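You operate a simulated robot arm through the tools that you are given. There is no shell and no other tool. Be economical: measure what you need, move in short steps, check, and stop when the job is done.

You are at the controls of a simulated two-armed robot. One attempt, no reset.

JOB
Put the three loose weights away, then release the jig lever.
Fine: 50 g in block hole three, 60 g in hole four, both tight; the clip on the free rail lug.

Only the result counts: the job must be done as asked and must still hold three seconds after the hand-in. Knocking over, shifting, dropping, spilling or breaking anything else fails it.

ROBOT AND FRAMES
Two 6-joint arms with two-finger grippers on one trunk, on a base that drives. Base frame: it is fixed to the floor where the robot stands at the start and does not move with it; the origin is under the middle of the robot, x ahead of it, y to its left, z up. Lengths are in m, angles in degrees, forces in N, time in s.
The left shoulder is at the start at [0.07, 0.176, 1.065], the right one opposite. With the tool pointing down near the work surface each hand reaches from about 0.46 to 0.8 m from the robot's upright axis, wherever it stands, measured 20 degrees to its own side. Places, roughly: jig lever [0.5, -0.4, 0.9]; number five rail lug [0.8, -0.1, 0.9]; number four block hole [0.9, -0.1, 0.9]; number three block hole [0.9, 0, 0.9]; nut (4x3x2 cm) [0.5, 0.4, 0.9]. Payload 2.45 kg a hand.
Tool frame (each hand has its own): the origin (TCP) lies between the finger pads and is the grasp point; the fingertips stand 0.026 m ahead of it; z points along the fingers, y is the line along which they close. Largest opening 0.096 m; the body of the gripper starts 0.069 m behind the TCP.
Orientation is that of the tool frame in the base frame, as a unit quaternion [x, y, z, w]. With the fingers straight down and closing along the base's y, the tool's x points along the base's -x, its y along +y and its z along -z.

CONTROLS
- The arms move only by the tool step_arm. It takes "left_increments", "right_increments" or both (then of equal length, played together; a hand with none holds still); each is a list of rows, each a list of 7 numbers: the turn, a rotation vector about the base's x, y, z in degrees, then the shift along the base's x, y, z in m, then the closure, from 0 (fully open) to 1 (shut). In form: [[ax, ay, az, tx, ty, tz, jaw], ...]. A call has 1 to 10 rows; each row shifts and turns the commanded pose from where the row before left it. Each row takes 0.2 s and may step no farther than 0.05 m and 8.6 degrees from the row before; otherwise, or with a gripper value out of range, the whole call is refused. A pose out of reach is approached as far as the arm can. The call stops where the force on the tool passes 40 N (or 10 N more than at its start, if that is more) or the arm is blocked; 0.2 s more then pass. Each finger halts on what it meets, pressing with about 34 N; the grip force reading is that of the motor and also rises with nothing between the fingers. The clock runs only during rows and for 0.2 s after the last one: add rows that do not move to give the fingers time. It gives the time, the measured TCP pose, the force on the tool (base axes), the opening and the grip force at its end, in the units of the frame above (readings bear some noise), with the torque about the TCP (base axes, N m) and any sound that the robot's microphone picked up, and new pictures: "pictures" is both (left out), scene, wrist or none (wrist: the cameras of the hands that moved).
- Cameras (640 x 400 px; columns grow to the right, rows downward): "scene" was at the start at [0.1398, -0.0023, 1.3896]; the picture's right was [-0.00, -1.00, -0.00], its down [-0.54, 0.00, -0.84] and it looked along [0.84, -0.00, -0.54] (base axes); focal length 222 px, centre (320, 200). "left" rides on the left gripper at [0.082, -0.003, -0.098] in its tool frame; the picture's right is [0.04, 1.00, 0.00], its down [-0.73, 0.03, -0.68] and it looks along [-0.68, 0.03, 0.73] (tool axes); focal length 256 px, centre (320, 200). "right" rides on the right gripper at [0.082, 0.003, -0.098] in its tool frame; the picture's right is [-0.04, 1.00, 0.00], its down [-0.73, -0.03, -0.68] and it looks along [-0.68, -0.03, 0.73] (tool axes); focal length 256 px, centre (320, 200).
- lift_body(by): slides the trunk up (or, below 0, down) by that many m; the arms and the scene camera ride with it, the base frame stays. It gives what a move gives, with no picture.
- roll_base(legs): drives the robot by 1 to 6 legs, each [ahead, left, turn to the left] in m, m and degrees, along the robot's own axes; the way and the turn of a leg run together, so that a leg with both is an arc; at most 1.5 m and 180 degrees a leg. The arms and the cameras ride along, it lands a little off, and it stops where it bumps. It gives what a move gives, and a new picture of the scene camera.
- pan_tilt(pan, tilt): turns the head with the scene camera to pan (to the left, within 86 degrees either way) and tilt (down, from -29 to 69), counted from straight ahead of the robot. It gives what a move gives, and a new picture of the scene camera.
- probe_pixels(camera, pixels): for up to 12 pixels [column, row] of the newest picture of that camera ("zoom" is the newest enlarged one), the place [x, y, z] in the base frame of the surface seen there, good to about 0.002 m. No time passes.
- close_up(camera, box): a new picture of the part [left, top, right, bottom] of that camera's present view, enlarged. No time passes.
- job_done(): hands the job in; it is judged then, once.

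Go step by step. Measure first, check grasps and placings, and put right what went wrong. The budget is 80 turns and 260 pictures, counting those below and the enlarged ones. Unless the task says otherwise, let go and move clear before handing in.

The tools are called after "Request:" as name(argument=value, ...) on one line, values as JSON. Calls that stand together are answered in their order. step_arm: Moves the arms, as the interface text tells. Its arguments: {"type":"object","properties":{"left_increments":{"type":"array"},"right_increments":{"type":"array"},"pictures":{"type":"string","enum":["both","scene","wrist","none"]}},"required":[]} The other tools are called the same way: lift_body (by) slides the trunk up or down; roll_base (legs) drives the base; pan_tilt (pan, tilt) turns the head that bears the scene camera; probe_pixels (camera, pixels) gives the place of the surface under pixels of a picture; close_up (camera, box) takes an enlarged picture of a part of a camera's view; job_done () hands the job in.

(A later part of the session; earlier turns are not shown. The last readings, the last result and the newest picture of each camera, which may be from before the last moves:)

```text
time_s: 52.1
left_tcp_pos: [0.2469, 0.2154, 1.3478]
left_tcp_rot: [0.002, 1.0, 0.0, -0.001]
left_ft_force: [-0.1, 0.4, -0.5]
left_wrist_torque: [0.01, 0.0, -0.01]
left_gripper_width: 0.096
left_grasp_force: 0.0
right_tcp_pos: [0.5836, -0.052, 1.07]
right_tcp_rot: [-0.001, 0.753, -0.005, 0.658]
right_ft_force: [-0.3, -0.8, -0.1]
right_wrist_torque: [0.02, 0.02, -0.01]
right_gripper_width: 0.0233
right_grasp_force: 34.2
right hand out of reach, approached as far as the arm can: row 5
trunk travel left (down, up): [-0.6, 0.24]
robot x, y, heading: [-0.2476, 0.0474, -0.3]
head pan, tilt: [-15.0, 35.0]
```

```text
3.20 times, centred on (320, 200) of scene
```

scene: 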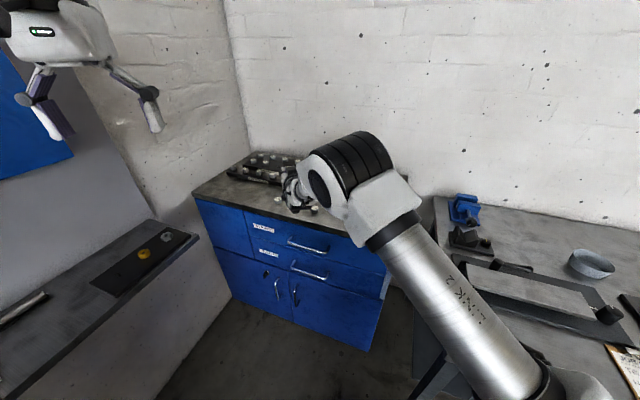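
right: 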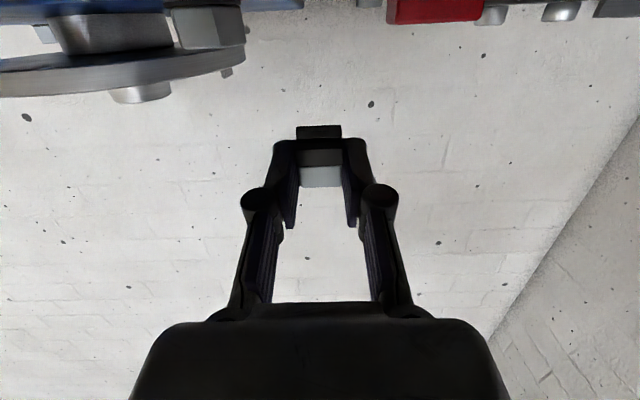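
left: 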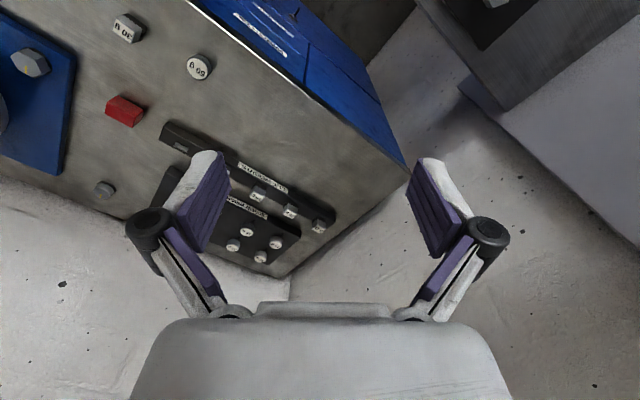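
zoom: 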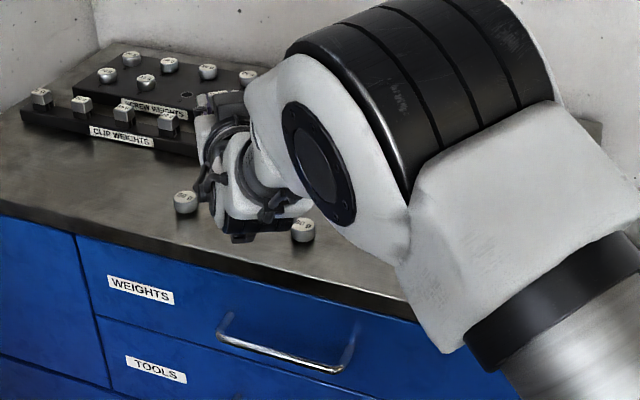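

Now the elbow is up and the tool points straight ahead, 82° from vertical. I'll translate with the base and trunk instead of the arm: back 26 mm, right 13 mm, then lower 0.11.

Request:
roll_base(legs=[[-0.026, -0.013, 0]])

Request:
lift_body(by=-0.11)

Request:
close_up(camera="scene", box=[220, 130, 420, 250])

```text
time_s: 53.0
left_tcp_pos: [0.2265, 0.2049, 1.3456]
left_tcp_rot: [0.001, 1.0, -0.002, -0.002]
left_ft_force: [0.7, 0.0, 0.5]
left_wrist_torque: [-0.02, 0.03, 0.01]
left_gripper_width: 0.0961
left_grasp_force: 0.0
right_tcp_pos: [0.5608, -0.0629, 1.0686]
right_tcp_rot: [-0.002, 0.754, -0.005, 0.657]
right_ft_force: [0.7, 0.7, 0.3]
right_wrist_torque: [-0.01, -0.03, 0.03]
right_gripper_width: 0.0231
right_grasp_force: 33.8
trunk travel left (down, up): [-0.6, 0.24]
robot x, y, heading: [-0.2727, 0.035, -0.2]
head pan, tilt: [-15.0, 35.0]
```

scene: 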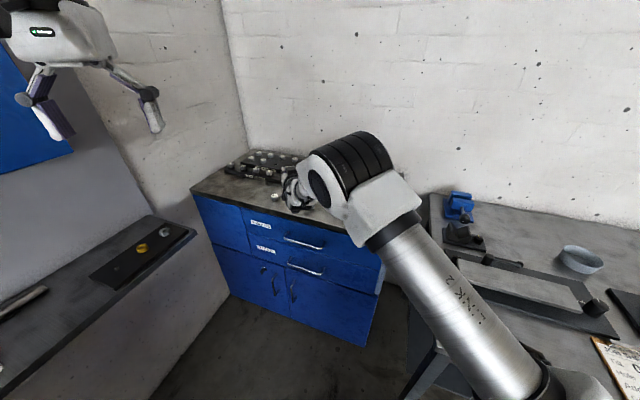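

```text
time_s: 54.4
left_tcp_pos: [0.2208, 0.2036, 1.2377]
left_tcp_rot: [0.001, 1.0, 0.001, 0.0]
left_ft_force: [-0.7, 0.4, 1.3]
left_wrist_torque: [-0.04, 0.03, -0.01]
left_gripper_width: 0.096
left_grasp_force: 0.0
right_tcp_pos: [0.5564, -0.0649, 0.9596]
right_tcp_rot: [-0.001, 0.753, -0.005, 0.658]
right_ft_force: [-0.1, -1.1, -0.8]
right_wrist_torque: [-0.01, 0.05, -0.04]
right_gripper_width: 0.0231
right_grasp_force: 33.8
trunk travel left (down, up): [-0.49, 0.35]
robot x, y, heading: [-0.2712, 0.0322, -0.1]
head pan, tilt: [-15.0, 35.0]
```

```text
3.20 times, centred on (320, 190) of scene
```

zoom: 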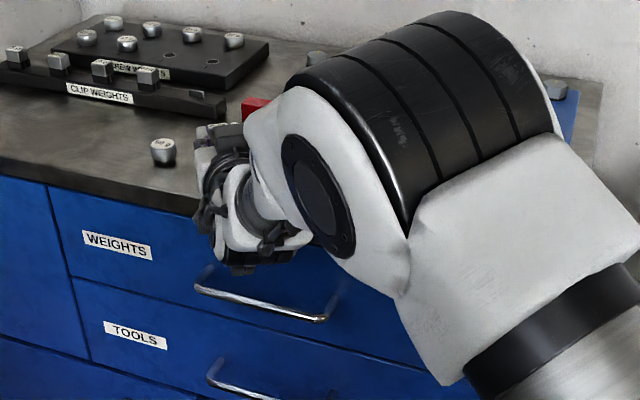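

Clear and aligned; clip should land near (0.577,-0.065). Lower by arm in small steps toward contact at ≈0.923.

Request:
step_arm(right_increments=[[0, 0, 0, 0, 0, -0.012, 0.85], [0, 0, 0, 0, 0, -0.01, 0.85], [0, 0, 0, 0, 0, -0.008, 0.85], [0, 0, 0, 0, 0, -0.003, 0.85], [0, 0, 0, 0, 0, 0, 0.85]], pictures="wrist")

```text
time_s: 55.6
left_tcp_pos: [0.2226, 0.2023, 1.2367]
left_tcp_rot: [0.0, 1.0, 0.0, 0.0]
left_ft_force: [0.5, -0.1, -0.5]
left_wrist_torque: [0.02, 0.01, -0.01]
left_gripper_width: 0.0959
left_grasp_force: 0.1
right_tcp_pos: [0.5576, -0.064, 0.9269]
right_tcp_rot: [-0.001, 0.753, -0.006, 0.658]
right_ft_force: [-0.2, 0.0, -0.1]
right_wrist_torque: [-0.04, 0.04, -0.03]
right_gripper_width: 0.0228
right_grasp_force: 34.2
trunk travel left (down, up): [-0.49, 0.35]
robot x, y, heading: [-0.2722, 0.0348, 0.1]
head pan, tilt: [-15.0, 35.0]
```

right: 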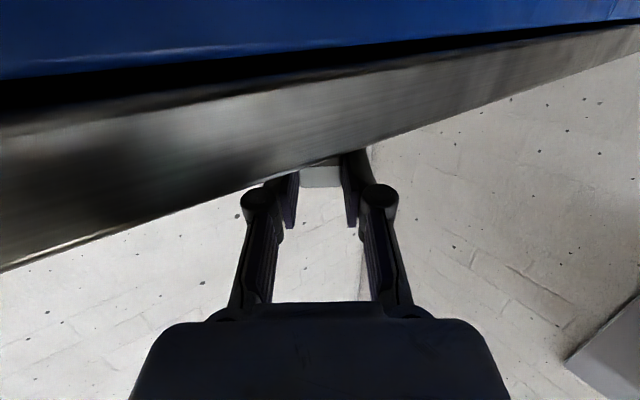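

Not yet in contact. Continue in 2 mm steps.

Request:
step_arm(right_increments=[[0, 0, 0, 0, 0, -0.002, 0.85], [0, 0, 0, 0, 0, -0.002, 0.85], [0, 0, 0, 0, 0, -0.001, 0.85], [0, 0, 0, 0, 0, 0, 0.85]], pictures="none")

```text
time_s: 56.6
left_tcp_pos: [0.2213, 0.2036, 1.2369]
left_tcp_rot: [0.001, 1.0, 0.0, -0.001]
left_ft_force: [-0.1, -0.4, -0.1]
left_wrist_torque: [-0.04, 0.01, -0.03]
left_gripper_width: 0.0961
left_grasp_force: 0.0
right_tcp_pos: [0.5581, -0.065, 0.9224]
right_tcp_rot: [0.0, 0.754, -0.006, 0.657]
right_ft_force: [-0.2, 0.6, -0.8]
right_wrist_torque: [-0.02, 0.0, 0.05]
right_gripper_width: 0.0232
right_grasp_force: 33.5
trunk travel left (down, up): [-0.49, 0.35]
robot x, y, heading: [-0.2783, 0.0359, -0.1]
head pan, tilt: [-15.0, 35.0]
```

Request:
step_arm(right_increments=[[0, 0, 0, 0, 0, -0.0015, 0.85], [0, 0, 0, 0, 0, -0.0015, 0.85], [0, 0, 0, 0, 0, -0.001, 0.85], [0, 0, 0, 0, 0, 0, 0.85]], pictures="none")

```text
time_s: 57.6
left_tcp_pos: [0.2217, 0.204, 1.2378]
left_tcp_rot: [0.001, 1.0, 0.0, 0.0]
left_ft_force: [-1.2, 0.5, 0.0]
left_wrist_torque: [0.01, -0.02, 0.01]
left_gripper_width: 0.0958
left_grasp_force: 0.0
right_tcp_pos: [0.5566, -0.064, 0.9207]
right_tcp_rot: [0.0, 0.751, -0.007, 0.66]
right_ft_force: [3.6, -1.2, 11.4]
right_wrist_torque: [0.05, -0.46, -0.07]
right_gripper_width: 0.0232
right_grasp_force: 34.6
trunk travel left (down, up): [-0.49, 0.35]
robot x, y, heading: [-0.2729, 0.0388, -0.2]
head pan, tilt: [-15.0, 35.0]
```

Contact at z 0.9207 (11 N). Tip another 8° to bring the clip almost upright, lower to light contact, then open slowly.

Request:
step_arm(right_increments=[[0, -4, 0, 0, 0, 0, 0.85], [0, -4, 0, 0, 0, 0, 0.85], [0, 0, 0, 0, 0, -0.002, 0.85], [0, 0, 0, 0, 0, -0.001, 0.85], [0, 0, 0, 0, 0, 0, 0.85]], pictures="none")

```text
time_s: 58.8
left_tcp_pos: [0.2199, 0.2042, 1.2368]
left_tcp_rot: [0.001, 1.0, 0.0, 0.0]
left_ft_force: [-0.2, -0.1, 0.6]
left_wrist_torque: [0.02, 0.02, 0.02]
left_gripper_width: 0.096
left_grasp_force: 0.1
right_tcp_pos: [0.5619, -0.0638, 0.917]
right_tcp_rot: [-0.001, 0.704, -0.008, 0.71]
right_ft_force: [-0.6, -1.6, 10.8]
right_wrist_torque: [0.04, -0.3, -0.04]
right_gripper_width: 0.0232
right_grasp_force: 34.1
right hand out of reach, approached as far as the arm can: row 2
trunk travel left (down, up): [-0.49, 0.35]
robot x, y, heading: [-0.273, 0.0331, 0.1]
head pan, tilt: [-15.0, 35.0]
```

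Tool horizontal, clip nearly upright with light contact. Open slowly and look.

Request:
step_arm(right_increments=[[0, 0, 0, 0, 0, 0.0015, 0.85], [0, 0, 0, 0, 0, 0, 0.74], [0, 0, 0, 0, 0, 0, 0.68], [0, 0, 0, 0, 0, 0, 0.6], [0, 0, 0, 0, 0, 0, 0.5]], pictures="both")

Request:
close_up(camera="scene", box=[220, 130, 380, 230])

```text
time_s: 60.0
left_tcp_pos: [0.2224, 0.2037, 1.2362]
left_tcp_rot: [0.001, 1.0, -0.001, -0.001]
left_ft_force: [-0.4, 0.1, -0.6]
left_wrist_torque: [0.01, 0.0, -0.01]
left_gripper_width: 0.096
left_grasp_force: 0.1
right_tcp_pos: [0.563, -0.0628, 0.916]
right_tcp_rot: [0.0, 0.705, -0.009, 0.709]
right_ft_force: [0.1, -0.2, 0.4]
right_wrist_torque: [-0.03, 0.02, -0.02]
right_gripper_width: 0.0483
right_grasp_force: 0.0
trunk travel left (down, up): [-0.49, 0.35]
robot x, y, heading: [-0.2733, 0.036, 0.1]
head pan, tilt: [-15.0, 35.0]
```

scene: 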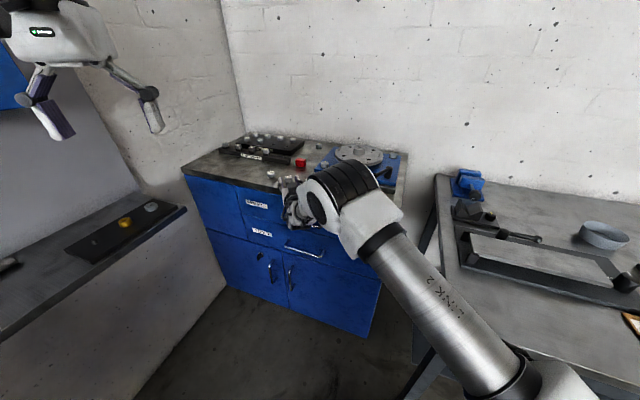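
right: 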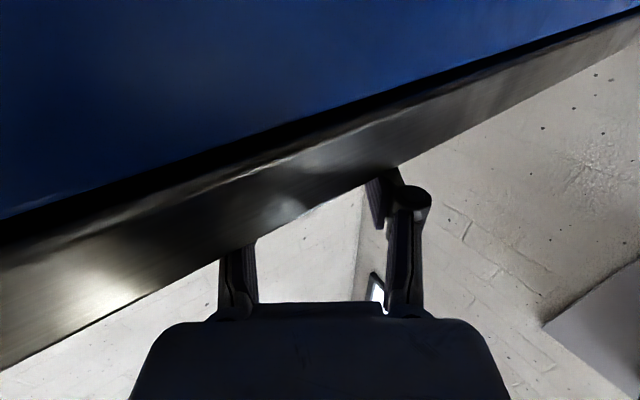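

```text
4.00 times, centred on (300, 180) of scene
```

zoom: 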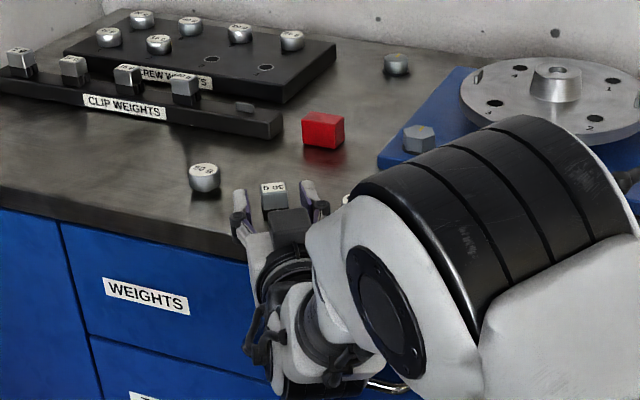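

The 30 g clip now stands upright on the table (label at zoom (272,187)). Withdraw straight back with the base.

Request:
roll_base(legs=[[-0.12, 0, 0]])

Request:
close_up(camera="scene", box=[230, 140, 330, 205])

```text
time_s: 61.2
left_tcp_pos: [0.1037, 0.203, 1.2366]
left_tcp_rot: [0.002, 1.0, 0.0, 0.0]
left_ft_force: [0.3, -0.2, 0.1]
left_wrist_torque: [-0.01, 0.0, -0.02]
left_gripper_width: 0.0961
left_grasp_force: 0.0
right_tcp_pos: [0.444, -0.0639, 0.9173]
right_tcp_rot: [0.001, 0.705, -0.01, 0.709]
right_ft_force: [-0.1, -0.2, -1.0]
right_wrist_torque: [-0.01, 0.01, 0.02]
right_gripper_width: 0.048
right_grasp_force: 0.1
trunk travel left (down, up): [-0.49, 0.35]
robot x, y, heading: [-0.3902, 0.0376, -0.4]
head pan, tilt: [-15.0, 35.0]
```

scene: 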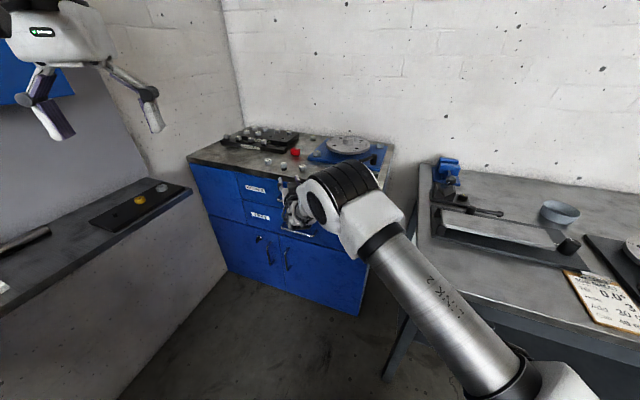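

```text
6.15 times, centred on (280, 172) of scene
```

zoom: 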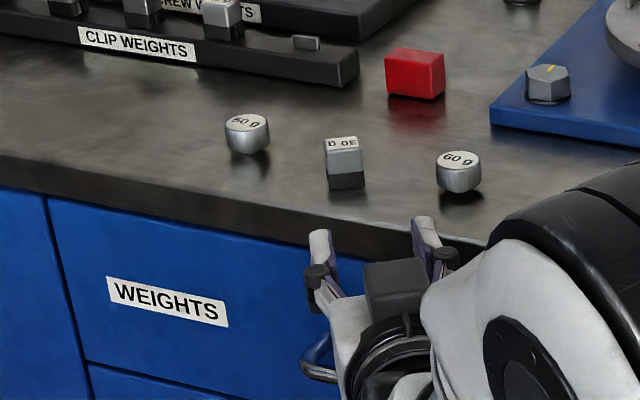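

All three weights stand. Now raise the trunk, turn the tool back to pointing down, and then drive to a comfortable stance.

Request:
lift_body(by=0.11)

Request:
step_arm(right_increments=[[0, 8.5, 0, 0, 0, 0.01, 0.5], [0, 8.5, 0, 0, 0, 0.01, 0.5], [0, 8.5, 0, 0, 0, 0.01, 0.5], [0, 8.5, 0, 0, 0, 0.01, 0.5], [0, 8.5, 0, 0, 0, 0.01, 0.5], [0, 8.5, 0, 0, 0, 0.01, 0.5], [0, 8.5, 0, 0, 0, 0, 0.5], [0, 8.5, 0, 0, 0, 0, 0.5], [0, 8.5, 0, 0, 0, 0, 0.5], [0, 8.5, 0, 0, 0, 0, 0.5]], pictures="scene")

```text
time_s: 62.6
left_tcp_pos: [0.1048, 0.2028, 1.3459]
left_tcp_rot: [0.003, 1.0, 0.0, -0.001]
left_ft_force: [-0.9, -0.5, -0.3]
left_wrist_torque: [-0.03, 0.03, 0.01]
left_gripper_width: 0.096
left_grasp_force: 0.1
right_tcp_pos: [0.4445, -0.0636, 1.0269]
right_tcp_rot: [0.001, 0.706, -0.009, 0.708]
right_ft_force: [-0.1, 0.2, -0.2]
right_wrist_torque: [0.0, 0.01, 0.01]
right_gripper_width: 0.0479
right_grasp_force: 0.0
trunk travel left (down, up): [-0.6, 0.24]
robot x, y, heading: [-0.3943, 0.0347, -0.3]
head pan, tilt: [-15.0, 35.0]
```

```text
time_s: 64.8
left_tcp_pos: [0.1041, 0.2007, 1.347]
left_tcp_rot: [0.003, 1.0, 0.001, -0.002]
left_ft_force: [0.3, -1.0, -1.1]
left_wrist_torque: [0.04, 0.03, 0.0]
left_gripper_width: 0.0959
left_grasp_force: 0.0
right_tcp_pos: [0.3828, -0.096, 1.0691]
right_tcp_rot: [-0.001, 0.993, -0.031, 0.11]
right_ft_force: [0.2, 0.2, -0.1]
right_wrist_torque: [0.0, 0.01, 0.01]
right_gripper_width: 0.048
right_grasp_force: 0.0
right hand out of reach, approached as far as the arm can: row 4, 5, 8, 9, 10
trunk travel left (down, up): [-0.6, 0.24]
robot x, y, heading: [-0.3923, 0.0359, -0.4]
head pan, tilt: [-15.0, 35.0]
```

scene: 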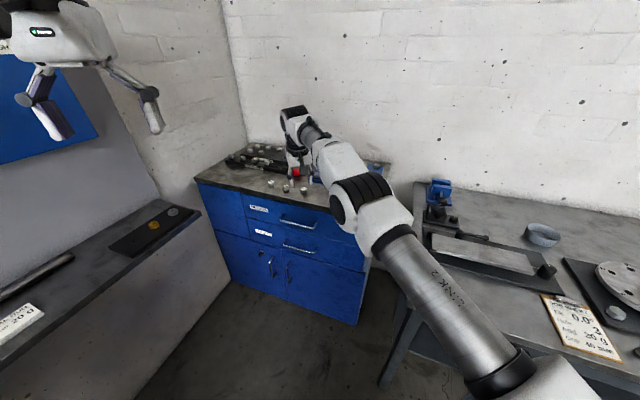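

Tool almost down; finish the tilt correction while retracting 0.12. I'll also glance at the clipboard at (585,325) in case it concerns the jig lever.

Request:
step_arm(right_increments=[[1.2, 4.2, 0, -0.04, 0, 0, 0.5], [1.2, 4.2, 0, -0.04, 0, 0, 0.5], [1.2, 4.2, 0, -0.04, 0, 0, 0.5], [0, 0, 0, 0, 0, 0, 0.5]], pictures="none")

Request:
close_up(camera="scene", box=[530, 280, 640, 370])

```text
time_s: 65.8
left_tcp_pos: [0.1041, 0.2029, 1.347]
left_tcp_rot: [0.003, 1.0, -0.001, -0.001]
left_ft_force: [0.0, -0.5, 0.2]
left_wrist_torque: [-0.01, 0.01, -0.03]
left_gripper_width: 0.0962
left_grasp_force: 0.0
right_tcp_pos: [0.2637, -0.0969, 1.0722]
right_tcp_rot: [-0.001, 1.0, 0.001, 0.002]
right_ft_force: [0.6, 0.0, 0.4]
right_wrist_torque: [0.0, 0.04, -0.01]
right_gripper_width: 0.048
right_grasp_force: 0.0
trunk travel left (down, up): [-0.6, 0.24]
robot x, y, heading: [-0.3877, 0.0325, -0.5]
head pan, tilt: [-15.0, 35.0]
```

```text
4.44 times, centred on (585, 325) of scene
```

zoom: 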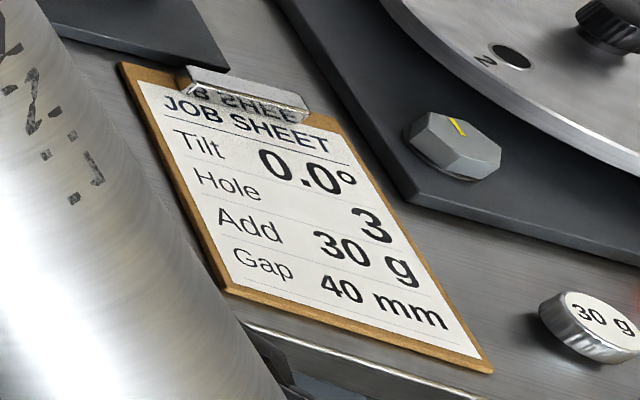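

The job sheet belongs to other apparatus. Drive to about (0.05,0.10).

Request:
roll_base(legs=[[0.438, 0.067, 0.4]])

Request:
pan_tilt(pan=-15, tilt=48)

Request:
close_up(camera="scene", box=[270, 150, 430, 250])

```text
time_s: 68.5
left_tcp_pos: [0.537, 0.2751, 1.3469]
left_tcp_rot: [-0.002, 1.0, 0.0, -0.001]
left_ft_force: [0.5, -0.5, 0.0]
left_wrist_torque: [0.06, -0.02, -0.03]
left_gripper_width: 0.0961
left_grasp_force: 0.0
right_tcp_pos: [0.7013, -0.0241, 1.0714]
right_tcp_rot: [-0.006, 1.0, 0.001, 0.001]
right_ft_force: [0.0, 0.9, -0.4]
right_wrist_torque: [-0.01, 0.01, -0.02]
right_gripper_width: 0.0478
right_grasp_force: 0.0
trunk travel left (down, up): [-0.6, 0.24]
robot x, y, heading: [0.0448, 0.1059, 0.2]
head pan, tilt: [-15.0, 35.0]
```

scene: 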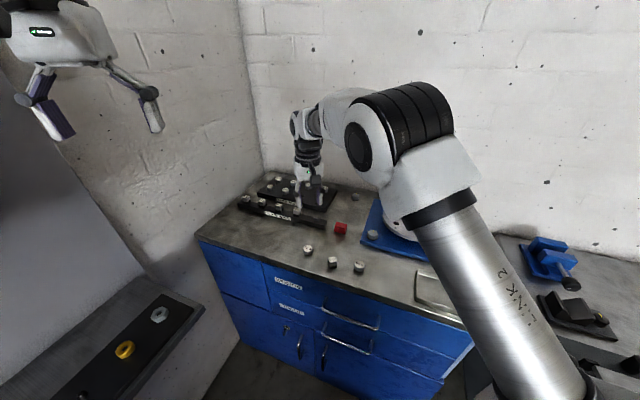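

```text
time_s: 69.3
left_tcp_pos: [0.5386, 0.2756, 1.3465]
left_tcp_rot: [-0.003, 1.0, 0.0, -0.002]
left_ft_force: [0.4, 0.0, 0.4]
left_wrist_torque: [-0.01, -0.02, -0.01]
left_gripper_width: 0.0961
left_grasp_force: 0.2
right_tcp_pos: [0.7012, -0.0229, 1.0705]
right_tcp_rot: [-0.006, 1.0, 0.001, 0.001]
right_ft_force: [-0.3, 0.0, 0.2]
right_wrist_torque: [0.0, -0.01, 0.01]
right_gripper_width: 0.0479
right_grasp_force: 0.0
trunk travel left (down, up): [-0.6, 0.24]
robot x, y, heading: [0.0439, 0.103, 0.1]
head pan, tilt: [-15.0, 48.0]
```

scene: 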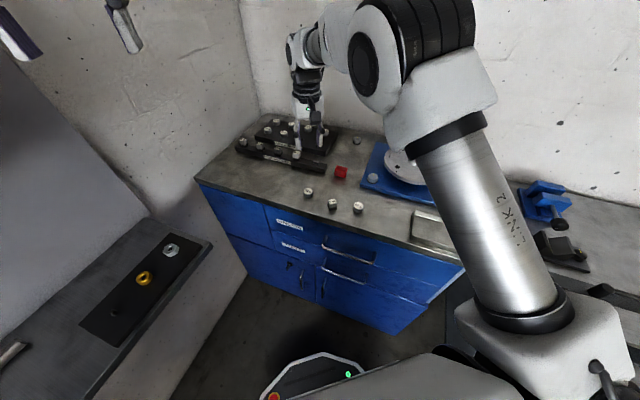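

```text
4.00 times, centred on (350, 200) of scene
```

zoom: 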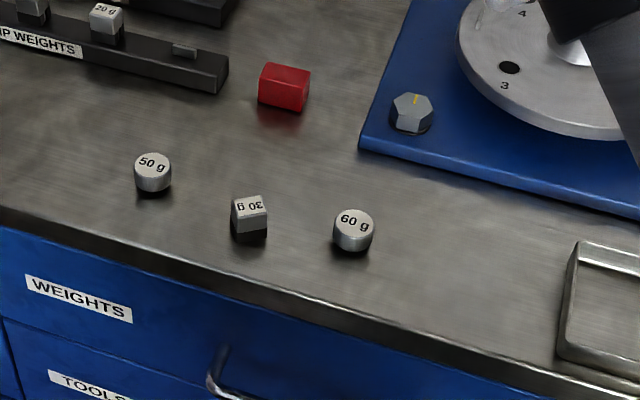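

Stance good. Measure the clip's present pose.

Request:
probe_pixels(camera="zoom", pixels=[[250, 207], [234, 204], [262, 199], [236, 216], [266, 212], [234, 225], [153, 162], [354, 220], [184, 46], [174, 45], [195, 49]])

Request:
step_arm(right_increments=[[0, 0, 0, -0.04, -0.014, -0.015, 0.4], [0, 0, 0, -0.04, -0.014, -0.015, 0.4], [0, 0, 0, -0.04, -0.014, -0.02, 0.4], [0, 0, 0, 0, 0, 0, 0.4]], pictures="wrist")

```text
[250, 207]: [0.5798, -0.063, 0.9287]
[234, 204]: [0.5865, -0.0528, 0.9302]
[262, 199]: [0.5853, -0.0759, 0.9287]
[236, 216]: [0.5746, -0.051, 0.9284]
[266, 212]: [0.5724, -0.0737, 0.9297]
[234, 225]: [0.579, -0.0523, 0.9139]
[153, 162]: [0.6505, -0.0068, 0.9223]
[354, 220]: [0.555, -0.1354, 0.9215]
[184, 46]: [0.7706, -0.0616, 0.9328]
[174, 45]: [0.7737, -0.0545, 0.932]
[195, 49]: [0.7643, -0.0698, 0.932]
```

```text
time_s: 70.3
left_tcp_pos: [0.5389, 0.2745, 1.3463]
left_tcp_rot: [-0.002, 1.0, 0.0, -0.001]
left_ft_force: [0.1, 0.5, -0.1]
left_wrist_torque: [0.01, -0.01, 0.0]
left_gripper_width: 0.096
left_grasp_force: 0.0
right_tcp_pos: [0.5809, -0.0639, 1.0214]
right_tcp_rot: [-0.006, 1.0, 0.0, 0.002]
right_ft_force: [-0.6, -0.1, 0.6]
right_wrist_torque: [0.0, 0.01, 0.0]
right_gripper_width: 0.0575
right_grasp_force: 0.1
trunk travel left (down, up): [-0.6, 0.24]
robot x, y, heading: [0.0462, 0.1026, 0.7]
head pan, tilt: [-15.0, 48.0]
```

right: 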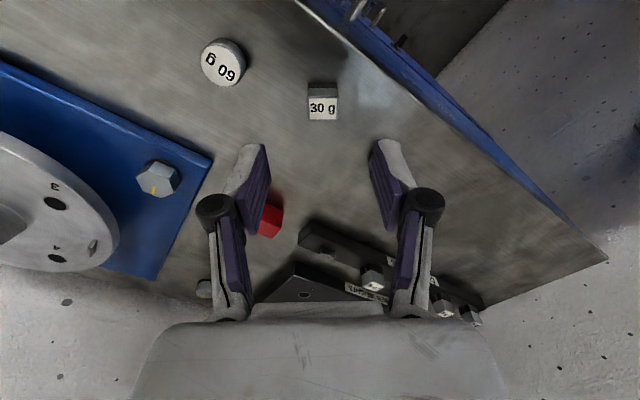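

Hover aligned (clip at (323,105)). Descend to 0.932, closing gradually.

Request:
step_arm(right_increments=[[0, 0, 0, -0.001, 0.0005, -0.04, 0.4], [0, 0, 0, 0, 0, -0.03, 0.4], [0, 0, 0, 0, 0, -0.019, 0.4], [0, 0, 0, 0, 0, 0, 0.5], [0, 0, 0, 0, 0, 0, 0.65], [0, 0, 0, 0, 0, 0, 0.75], [0, 0, 0, 0, 0, 0, 0.85], [0, 0, 0, 0, 0, 0, 0.85]], pictures="wrist")

Request:
close_up(camera="right", box=[220, 100, 420, 225])

```text
time_s: 72.1
left_tcp_pos: [0.538, 0.2743, 1.3465]
left_tcp_rot: [-0.003, 1.0, 0.001, -0.001]
left_ft_force: [-0.2, 0.0, 0.5]
left_wrist_torque: [0.0, 0.01, 0.0]
left_gripper_width: 0.0959
left_grasp_force: 0.1
right_tcp_pos: [0.5821, -0.0662, 0.9336]
right_tcp_rot: [-0.006, 1.0, 0.0, 0.002]
right_ft_force: [-0.2, -0.4, -0.1]
right_wrist_torque: [-0.01, 0.05, 0.03]
right_gripper_width: 0.0231
right_grasp_force: 33.6
trunk travel left (down, up): [-0.6, 0.24]
robot x, y, heading: [0.046, 0.1031, 0.2]
head pan, tilt: [-15.0, 48.0]
```

right: 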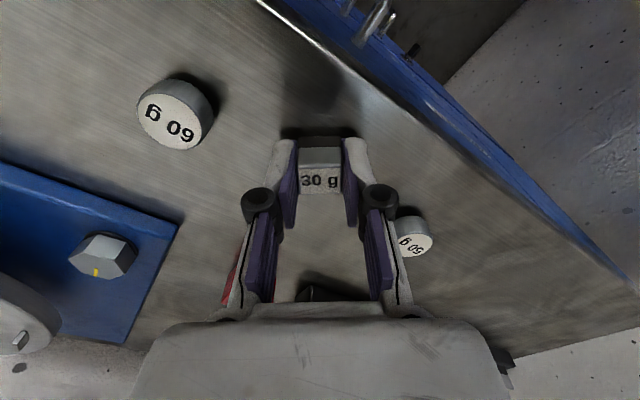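

```text
3.20 times, centred on (320, 162) of right
```

zoom: 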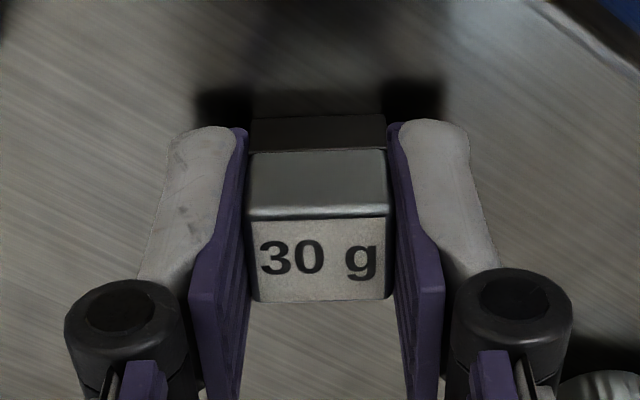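

Clean grip, ~0 N. Lift gently, and rotate to the rail yaw (−36°) while moving toward the lug.

Request:
step_arm(right_increments=[[0, 0, 0, 0, 0, 0.01, 0.85], [0, 0, 0, 0, 0, 0.02, 0.85], [0, 0, 0, 0, 0, 0.035, 0.85], [0, 0, -6, 0.02, 0, 0.0, 0.85], [0, 0, -6, 0.03, 0, 0, 0.85], [0, 0, -6, 0.035, 0, 0, 0.85], [0, 0, -6, 0.035, 0, 0, 0.85], [0, 0, -6, 0.035, 0.002, 0, 0.85], [0, 0, -6, 0.034, 0.002, 0, 0.85], [0, 0, 0, 0, 0, 0, 0.85]], pictures="both")

Request:
close_up(camera="right", box=[220, 70, 420, 195])

```text
time_s: 74.3
left_tcp_pos: [0.5369, 0.2743, 1.347]
left_tcp_rot: [-0.003, 1.0, 0.0, -0.001]
left_ft_force: [0.4, 0.3, -0.4]
left_wrist_torque: [0.0, -0.02, 0.02]
left_gripper_width: 0.096
left_grasp_force: 0.1
right_tcp_pos: [0.77, -0.0607, 0.9973]
right_tcp_rot: [0.305, 0.952, 0.001, 0.002]
right_ft_force: [-0.2, -0.7, 0.6]
right_wrist_torque: [-0.02, -0.03, -0.02]
right_gripper_width: 0.0233
right_grasp_force: 34.1
trunk travel left (down, up): [-0.6, 0.24]
robot x, y, heading: [0.0429, 0.1027, 0.2]
head pan, tilt: [-15.0, 48.0]
```

scene: 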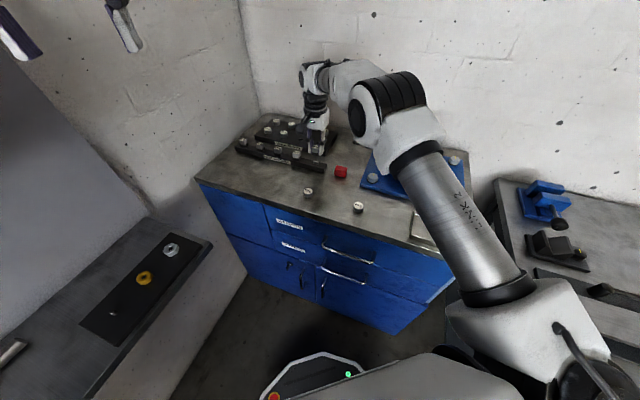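
right: 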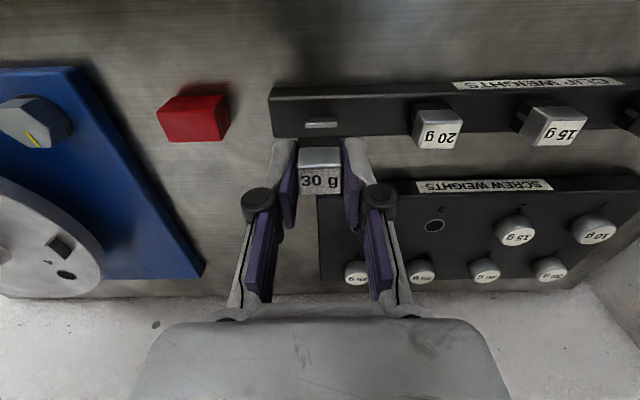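

```text
3.20 times, centred on (320, 132) of right
```

zoom: 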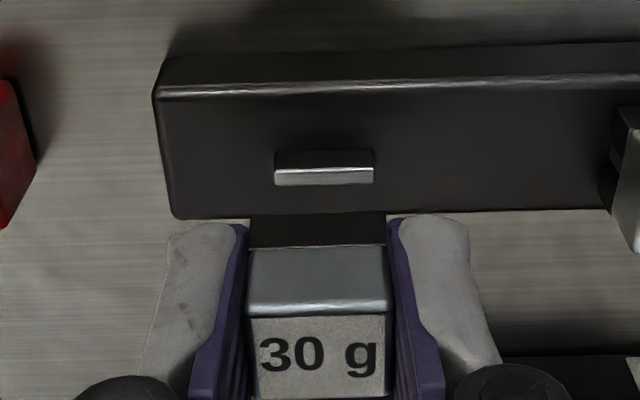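

Excellent view: lug at zoom (324,168), clip parallel above it. Probe both for the final offset.

Request:
probe_pixels(camera="zoom", pixels=[[277, 170], [371, 168], [277, 182], [371, 180], [324, 174], [324, 178], [255, 325], [383, 322], [318, 325], [318, 380], [318, 250], [318, 230]])

Request:
probe_pixels(camera="right", pixels=[[437, 142], [417, 143], [457, 143], [437, 130], [437, 147], [556, 140], [536, 141], [576, 139]])

```text
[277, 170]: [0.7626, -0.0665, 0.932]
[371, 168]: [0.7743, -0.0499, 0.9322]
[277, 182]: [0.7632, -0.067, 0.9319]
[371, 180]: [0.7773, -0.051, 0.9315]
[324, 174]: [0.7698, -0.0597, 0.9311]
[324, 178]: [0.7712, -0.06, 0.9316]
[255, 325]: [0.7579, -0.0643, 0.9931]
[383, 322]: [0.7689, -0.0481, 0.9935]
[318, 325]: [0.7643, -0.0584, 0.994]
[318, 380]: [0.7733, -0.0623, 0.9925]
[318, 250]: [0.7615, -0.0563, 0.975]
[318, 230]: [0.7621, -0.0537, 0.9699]
```

```text
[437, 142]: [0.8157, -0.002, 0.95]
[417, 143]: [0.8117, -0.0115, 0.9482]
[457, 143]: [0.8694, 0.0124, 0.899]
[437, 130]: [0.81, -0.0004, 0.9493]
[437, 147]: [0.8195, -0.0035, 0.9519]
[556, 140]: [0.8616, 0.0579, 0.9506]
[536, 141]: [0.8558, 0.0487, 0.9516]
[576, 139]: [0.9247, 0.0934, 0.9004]
```

Clip is within ~1.5 mm of the lug already. Shift (+0.0013,+0.0007) and lower 0.026 to just above the lug, then look.

Request:
step_arm(right_increments=[[0, 0, 0, 0.0013, 0.0007, -0.013, 0.85], [0, 0, 0, 0, 0, -0.013, 0.85], [0, 0, 0, 0, 0, 0, 0.85]], pictures="wrist")

Request:
close_up(camera="right", box=[260, 100, 380, 175])

Request:
close_up(camera="scene", box=[270, 120, 350, 180])

```text
time_s: 75.1
left_tcp_pos: [0.5378, 0.2747, 1.3467]
left_tcp_rot: [-0.002, 1.0, 0.0, -0.001]
left_ft_force: [-0.3, 0.0, -0.3]
left_wrist_torque: [-0.03, -0.03, 0.03]
left_gripper_width: 0.0961
left_grasp_force: 0.1
right_tcp_pos: [0.771, -0.0589, 0.9709]
right_tcp_rot: [0.303, 0.953, 0.0, 0.002]
right_ft_force: [0.1, -0.7, -0.3]
right_wrist_torque: [0.04, -0.01, -0.03]
right_gripper_width: 0.0231
right_grasp_force: 33.9
trunk travel left (down, up): [-0.6, 0.24]
robot x, y, heading: [0.0418, 0.1067, 0.4]
head pan, tilt: [-15.0, 48.0]
```

right: 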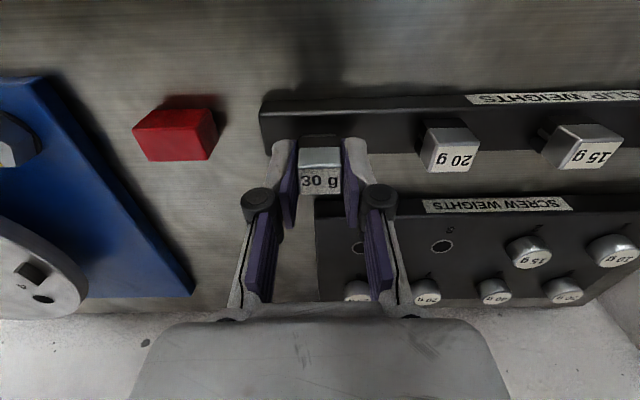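

```text
5.33 times, centred on (320, 138) of right
```

zoom: 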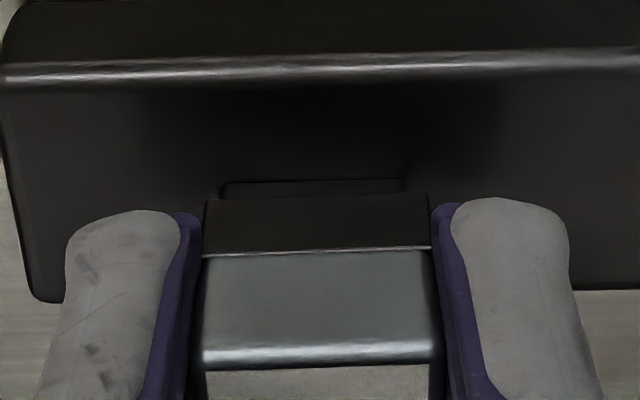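

```text
6.67 times, centred on (310, 150) of scene
```

zoom: 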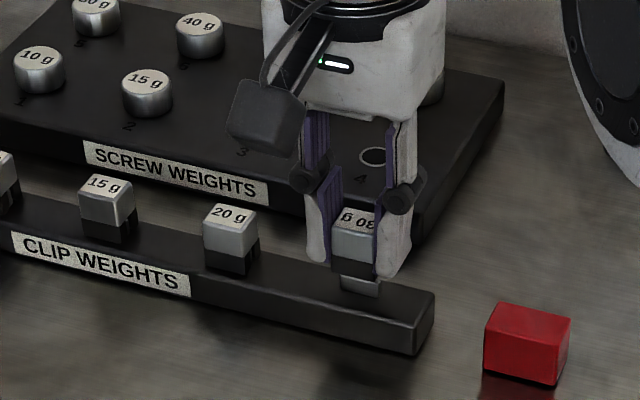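

Clip hovers just over the lug. Probe leg front face versus lug front face for depth alignment.

Request:
close_up(camera="right", box=[290, 125, 350, 165])

Request:
probe_pixels(camera="zoom", pixels=[[310, 125], [240, 125], [380, 122], [310, 145], [310, 160], [310, 180], [310, 260], [310, 300], [200, 220], [410, 220], [310, 220], [310, 110]])

```text
10.00 times, centred on (320, 145) of right
```

zoom: 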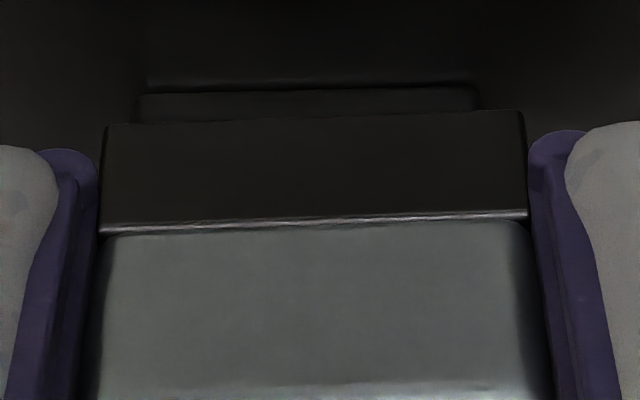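

```text
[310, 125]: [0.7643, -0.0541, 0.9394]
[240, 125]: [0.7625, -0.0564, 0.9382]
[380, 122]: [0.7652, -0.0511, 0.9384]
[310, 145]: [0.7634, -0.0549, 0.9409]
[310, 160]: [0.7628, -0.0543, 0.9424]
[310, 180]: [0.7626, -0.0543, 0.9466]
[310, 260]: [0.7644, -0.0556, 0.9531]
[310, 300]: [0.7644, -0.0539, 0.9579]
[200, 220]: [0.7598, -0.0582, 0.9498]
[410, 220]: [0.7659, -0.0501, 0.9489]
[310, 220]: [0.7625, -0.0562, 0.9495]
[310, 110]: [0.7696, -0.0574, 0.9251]
```

Leg front face is 6.5 mm ahead of the lug's front face; with ~20 mm clip depth that suggests shifting ~1 mm toward the robot. Shift and press down in small steps.

Request:
step_arm(right_increments=[[0, 0, 0, -0.0008, 0.0006, -0.002, 0.85], [0, 0, 0, 0, 0, -0.003, 0.85], [0, 0, 0, 0, 0, -0.002, 0.85], [0, 0, 0, 0, 0, -0.002, 0.85], [0, 0, 0, 0, 0, 0, 0.85]], pictures="wrist")

```text
time_s: 76.3
left_tcp_pos: [0.5374, 0.2748, 1.3461]
left_tcp_rot: [-0.003, 1.0, 0.001, -0.002]
left_ft_force: [-0.5, 0.4, -0.3]
left_wrist_torque: [0.02, 0.01, -0.03]
left_gripper_width: 0.0959
left_grasp_force: 0.0
right_tcp_pos: [0.7703, -0.0596, 0.9618]
right_tcp_rot: [0.303, 0.953, 0.0, 0.002]
right_ft_force: [0.3, 0.2, -0.6]
right_wrist_torque: [0.02, -0.04, -0.01]
right_gripper_width: 0.0232
right_grasp_force: 33.8
trunk travel left (down, up): [-0.6, 0.24]
robot x, y, heading: [0.0456, 0.1012, 0.2]
head pan, tilt: [-15.0, 48.0]
```

right: 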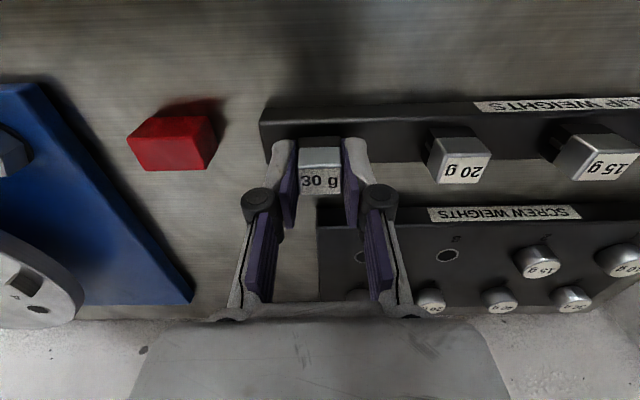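

No resistance and the legs are passing the lug. Press further in 2 mm steps, listening for a click.

Request:
step_arm(right_increments=[[0, 0, 0, 0, 0, -0.002, 0.85], [0, 0, 0, 0, 0, -0.002, 0.85], [0, 0, 0, 0, 0, -0.002, 0.85], [0, 0, 0, 0, 0, 0, 0.85]], pictures="none")

```text
time_s: 77.3
left_tcp_pos: [0.5383, 0.2748, 1.3458]
left_tcp_rot: [-0.002, 1.0, 0.0, -0.001]
left_ft_force: [-0.1, 0.3, 0.0]
left_wrist_torque: [-0.03, 0.02, 0.03]
left_gripper_width: 0.0961
left_grasp_force: 0.0
right_tcp_pos: [0.7709, -0.0599, 0.9561]
right_tcp_rot: [0.303, 0.953, 0.001, 0.002]
right_ft_force: [-2.0, 0.3, 1.1]
right_wrist_torque: [-0.01, 0.05, 0.0]
right_gripper_width: 0.0232
right_grasp_force: 34.3
trunk travel left (down, up): [-0.6, 0.24]
robot x, y, heading: [0.0442, 0.1011, 0.1]
head pan, tilt: [-15.0, 48.0]
```

Request:
step_arm(right_increments=[[0, 0, 0, 0, 0, -0.002, 0.85], [0, 0, 0, 0, 0, -0.002, 0.85], [0, 0, 0, 0, 0, -0.001, 0.85], [0, 0, 0, 0, 0, 0, 0.85]], pictures="wrist")

Request:
close_up(camera="right", box=[260, 90, 500, 240])

Request:
close_up(camera="scene", box=[270, 120, 350, 180])

```text
time_s: 78.3
left_tcp_pos: [0.5361, 0.2753, 1.3484]
left_tcp_rot: [-0.002, 1.0, 0.001, 0.0]
left_ft_force: [-0.2, -0.2, 0.4]
left_wrist_torque: [-0.04, 0.0, 0.0]
left_gripper_width: 0.0961
left_grasp_force: 0.0
right_tcp_pos: [0.7699, -0.0597, 0.9552]
right_tcp_rot: [0.304, 0.953, 0.001, 0.005]
right_ft_force: [9.0, -0.7, 22.1]
right_wrist_torque: [-0.06, -0.2, 0.01]
right_gripper_width: 0.0232
right_grasp_force: 33.9
trunk travel left (down, up): [-0.6, 0.24]
robot x, y, heading: [0.0441, 0.1045, 0.2]
head pan, tilt: [-15.0, 48.0]
```

right: 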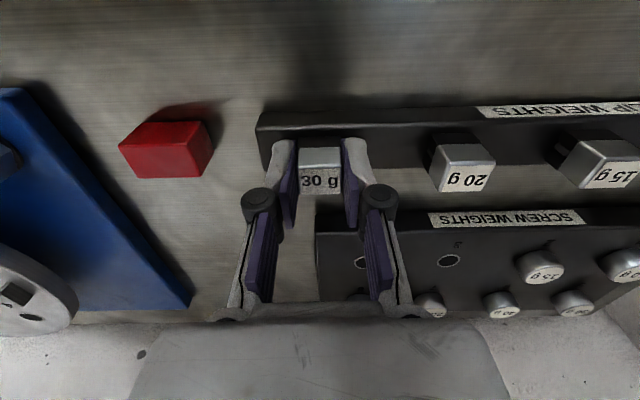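

```text
2.67 times, centred on (380, 165) of right
```

zoom: 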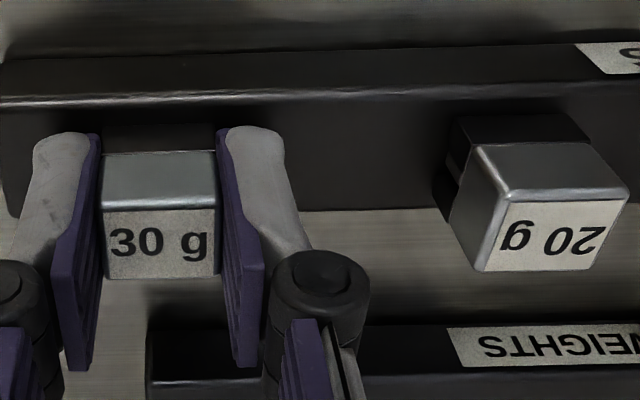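

```text
6.67 times, centred on (310, 150) of scene
```

zoom: 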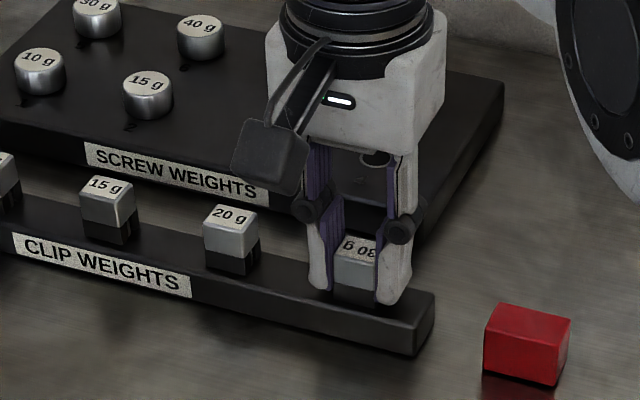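

22 N resistance at z 0.955, about the expected seat height. Compare top heights of 30 g and 20 g.

Request:
probe_pixels(camera="zoom", pixels=[[358, 247], [352, 250], [365, 248], [230, 213], [225, 215], [238, 214], [107, 185], [358, 295], [233, 265]])

Request:
step_arm(right_increments=[[0, 0, 0, 0, 0, -0.002, 0.85], [0, 0, 0, 0, 0, -0.002, 0.85], [0, 0, 0, 0, 0, 0, 0.85]], pictures="none")

```text
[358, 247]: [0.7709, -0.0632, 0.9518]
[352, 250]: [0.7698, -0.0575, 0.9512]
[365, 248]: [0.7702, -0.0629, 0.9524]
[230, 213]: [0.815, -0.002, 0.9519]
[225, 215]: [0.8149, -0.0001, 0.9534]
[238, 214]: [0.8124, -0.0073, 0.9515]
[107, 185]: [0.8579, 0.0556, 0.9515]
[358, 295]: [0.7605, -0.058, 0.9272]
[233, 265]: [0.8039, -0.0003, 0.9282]
```

```text
time_s: 79.1
left_tcp_pos: [0.535, 0.2762, 1.3479]
left_tcp_rot: [-0.002, 1.0, -0.001, -0.001]
left_ft_force: [-0.1, 0.2, 0.2]
left_wrist_torque: [0.0, 0.01, -0.02]
left_gripper_width: 0.0963
left_grasp_force: 0.1
right_tcp_pos: [0.7678, -0.0589, 0.9516]
right_tcp_rot: [0.303, 0.953, 0.001, 0.004]
right_ft_force: [6.9, 0.7, 27.5]
right_wrist_torque: [0.01, -0.21, -0.01]
right_gripper_width: 0.0232
right_grasp_force: 34.5
trunk travel left (down, up): [-0.6, 0.24]
robot x, y, heading: [0.0429, 0.1042, 0.3]
head pan, tilt: [-15.0, 48.0]
```

Heights match (0.952 both); the clip is seated. Release and rise, then check.

Request:
step_arm(right_increments=[[0, 0, 0, 0, 0, 0.002, 0.85], [0, 0, 0, 0, 0, 0, 0.7], [0, 0, 0, 0, 0, 0, 0.5], [0, 0, 0, 0, 0, 0.01, 0.5], [0, 0, 0, 0, 0, 0.03, 0.5], [0, 0, 0, 0, 0, 0.04, 0.5], [0, 0, 0, 0, 0, 0, 0.5]], pictures="both")

Request:
close_up(camera="scene", box=[270, 120, 390, 220])

```text
time_s: 80.7
left_tcp_pos: [0.5396, 0.2745, 1.3467]
left_tcp_rot: [-0.002, 1.0, 0.001, -0.001]
left_ft_force: [0.5, -0.8, -0.5]
left_wrist_torque: [0.03, 0.01, -0.03]
left_gripper_width: 0.096
left_grasp_force: 0.2
right_tcp_pos: [0.7708, -0.0581, 1.0289]
right_tcp_rot: [0.305, 0.952, 0.0, 0.003]
right_ft_force: [-0.1, -0.1, -0.2]
right_wrist_torque: [0.03, 0.01, -0.05]
right_gripper_width: 0.0479
right_grasp_force: 0.2
trunk travel left (down, up): [-0.6, 0.24]
robot x, y, heading: [0.0409, 0.1016, 0.6]
head pan, tilt: [-15.0, 48.0]
```

scene: 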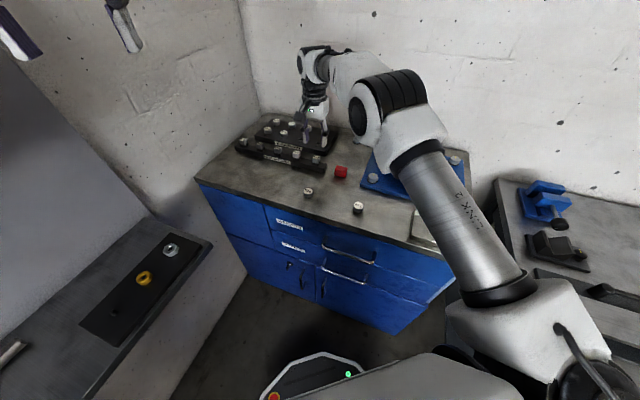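
right: 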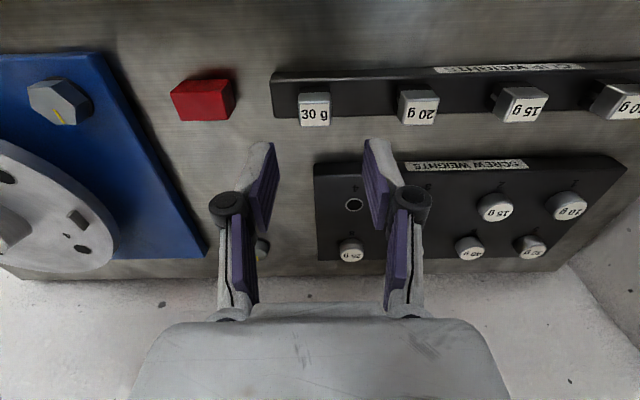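

```text
4.00 times, centred on (330, 170) of scene
```

zoom: 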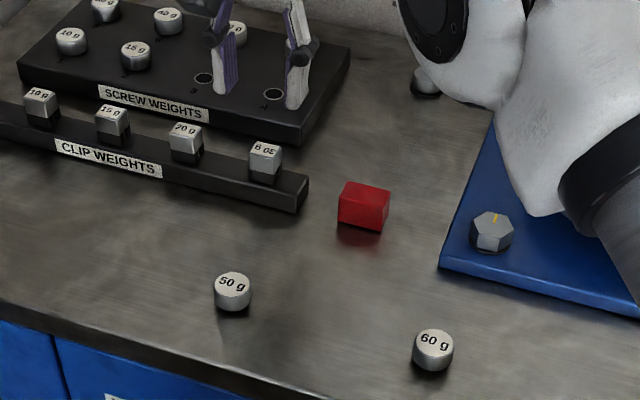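

Clip placed. Next the 50 g: probe it, and move above it while turning the wrist counter-clockwise to +36° to leave screwing stroke.

Request:
probe_pixels(camera="zoom", pixels=[[231, 272], [231, 298], [215, 284], [250, 284], [433, 330], [433, 354], [415, 343], [453, 343], [231, 284], [433, 342]])

Request:
step_arm(right_increments=[[0, 0, 8, -0.0137, 0.006, -0.003, 0.4], [0, 0, 8, -0.0137, 0.006, -0.003, 0.4], [0, 0, 8, -0.0137, 0.006, -0.003, 0.4], [0, 0, 8, -0.0137, 0.006, -0.003, 0.4], [0, 0, 8, -0.0137, 0.006, -0.003, 0.4], [0, 0, 8, -0.0137, 0.006, -0.003, 0.4], [0, 0, 8, -0.0137, 0.006, -0.003, 0.4], [0, 0, 8, -0.0137, 0.006, -0.003, 0.4], [0, 0, 8, -0.0137, 0.006, -0.003, 0.4], [0, 0, 0, 0, 0, 0, 0.4]], pictures="wrist")

Request:
close_up(camera="right", box=[240, 70, 400, 170])

Request:
probe_pixels(camera="zoom", pixels=[[320, 160], [280, 160], [360, 160], [320, 120], [320, 200]])

```text
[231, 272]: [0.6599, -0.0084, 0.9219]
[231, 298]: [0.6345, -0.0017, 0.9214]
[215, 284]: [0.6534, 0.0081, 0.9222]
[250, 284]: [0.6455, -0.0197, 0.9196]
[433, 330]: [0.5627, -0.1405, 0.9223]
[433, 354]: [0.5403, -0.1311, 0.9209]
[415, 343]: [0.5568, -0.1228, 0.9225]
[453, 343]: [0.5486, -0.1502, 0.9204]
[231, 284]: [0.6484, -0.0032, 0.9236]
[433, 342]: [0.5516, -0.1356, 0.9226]
```

```text
time_s: 82.9
left_tcp_pos: [0.5382, 0.2741, 1.3461]
left_tcp_rot: [-0.002, 1.0, 0.0, -0.001]
left_ft_force: [0.2, 0.7, -0.1]
left_wrist_torque: [0.02, 0.01, -0.01]
left_gripper_width: 0.0959
left_grasp_force: 0.0
right_tcp_pos: [0.6475, -0.0052, 1.0018]
right_tcp_rot: [-0.315, 0.949, 0.002, 0.002]
right_ft_force: [-0.5, -0.6, 0.4]
right_wrist_torque: [0.02, 0.0, 0.02]
right_gripper_width: 0.0575
right_grasp_force: 0.0
trunk travel left (down, up): [-0.6, 0.24]
robot x, y, heading: [0.0453, 0.1057, 0.2]
head pan, tilt: [-15.0, 48.0]
```

right: 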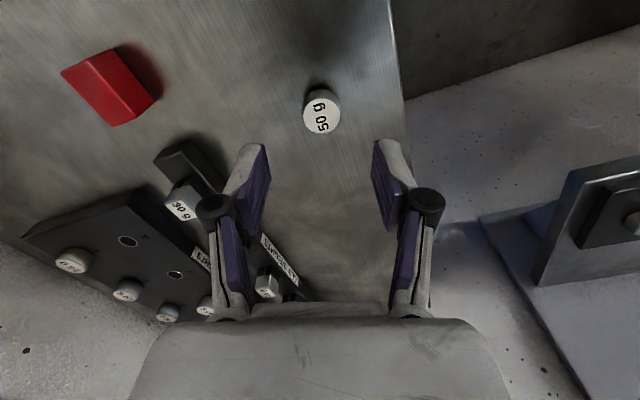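

```text
4.00 times, centred on (320, 120) of right
```

zoom: 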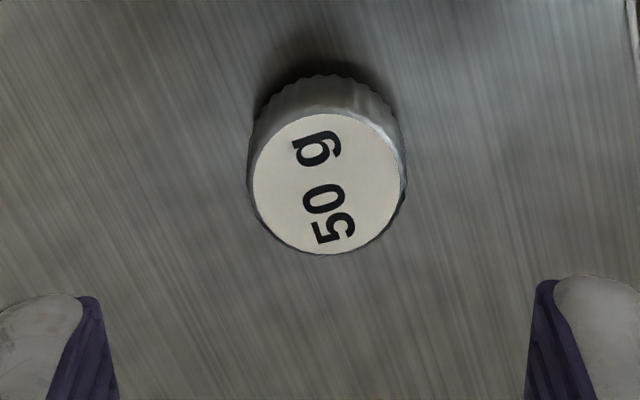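

```text
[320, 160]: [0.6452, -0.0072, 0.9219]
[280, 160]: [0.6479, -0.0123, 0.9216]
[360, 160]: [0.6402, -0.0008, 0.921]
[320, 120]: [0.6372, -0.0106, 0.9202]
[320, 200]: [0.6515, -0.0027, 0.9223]
```

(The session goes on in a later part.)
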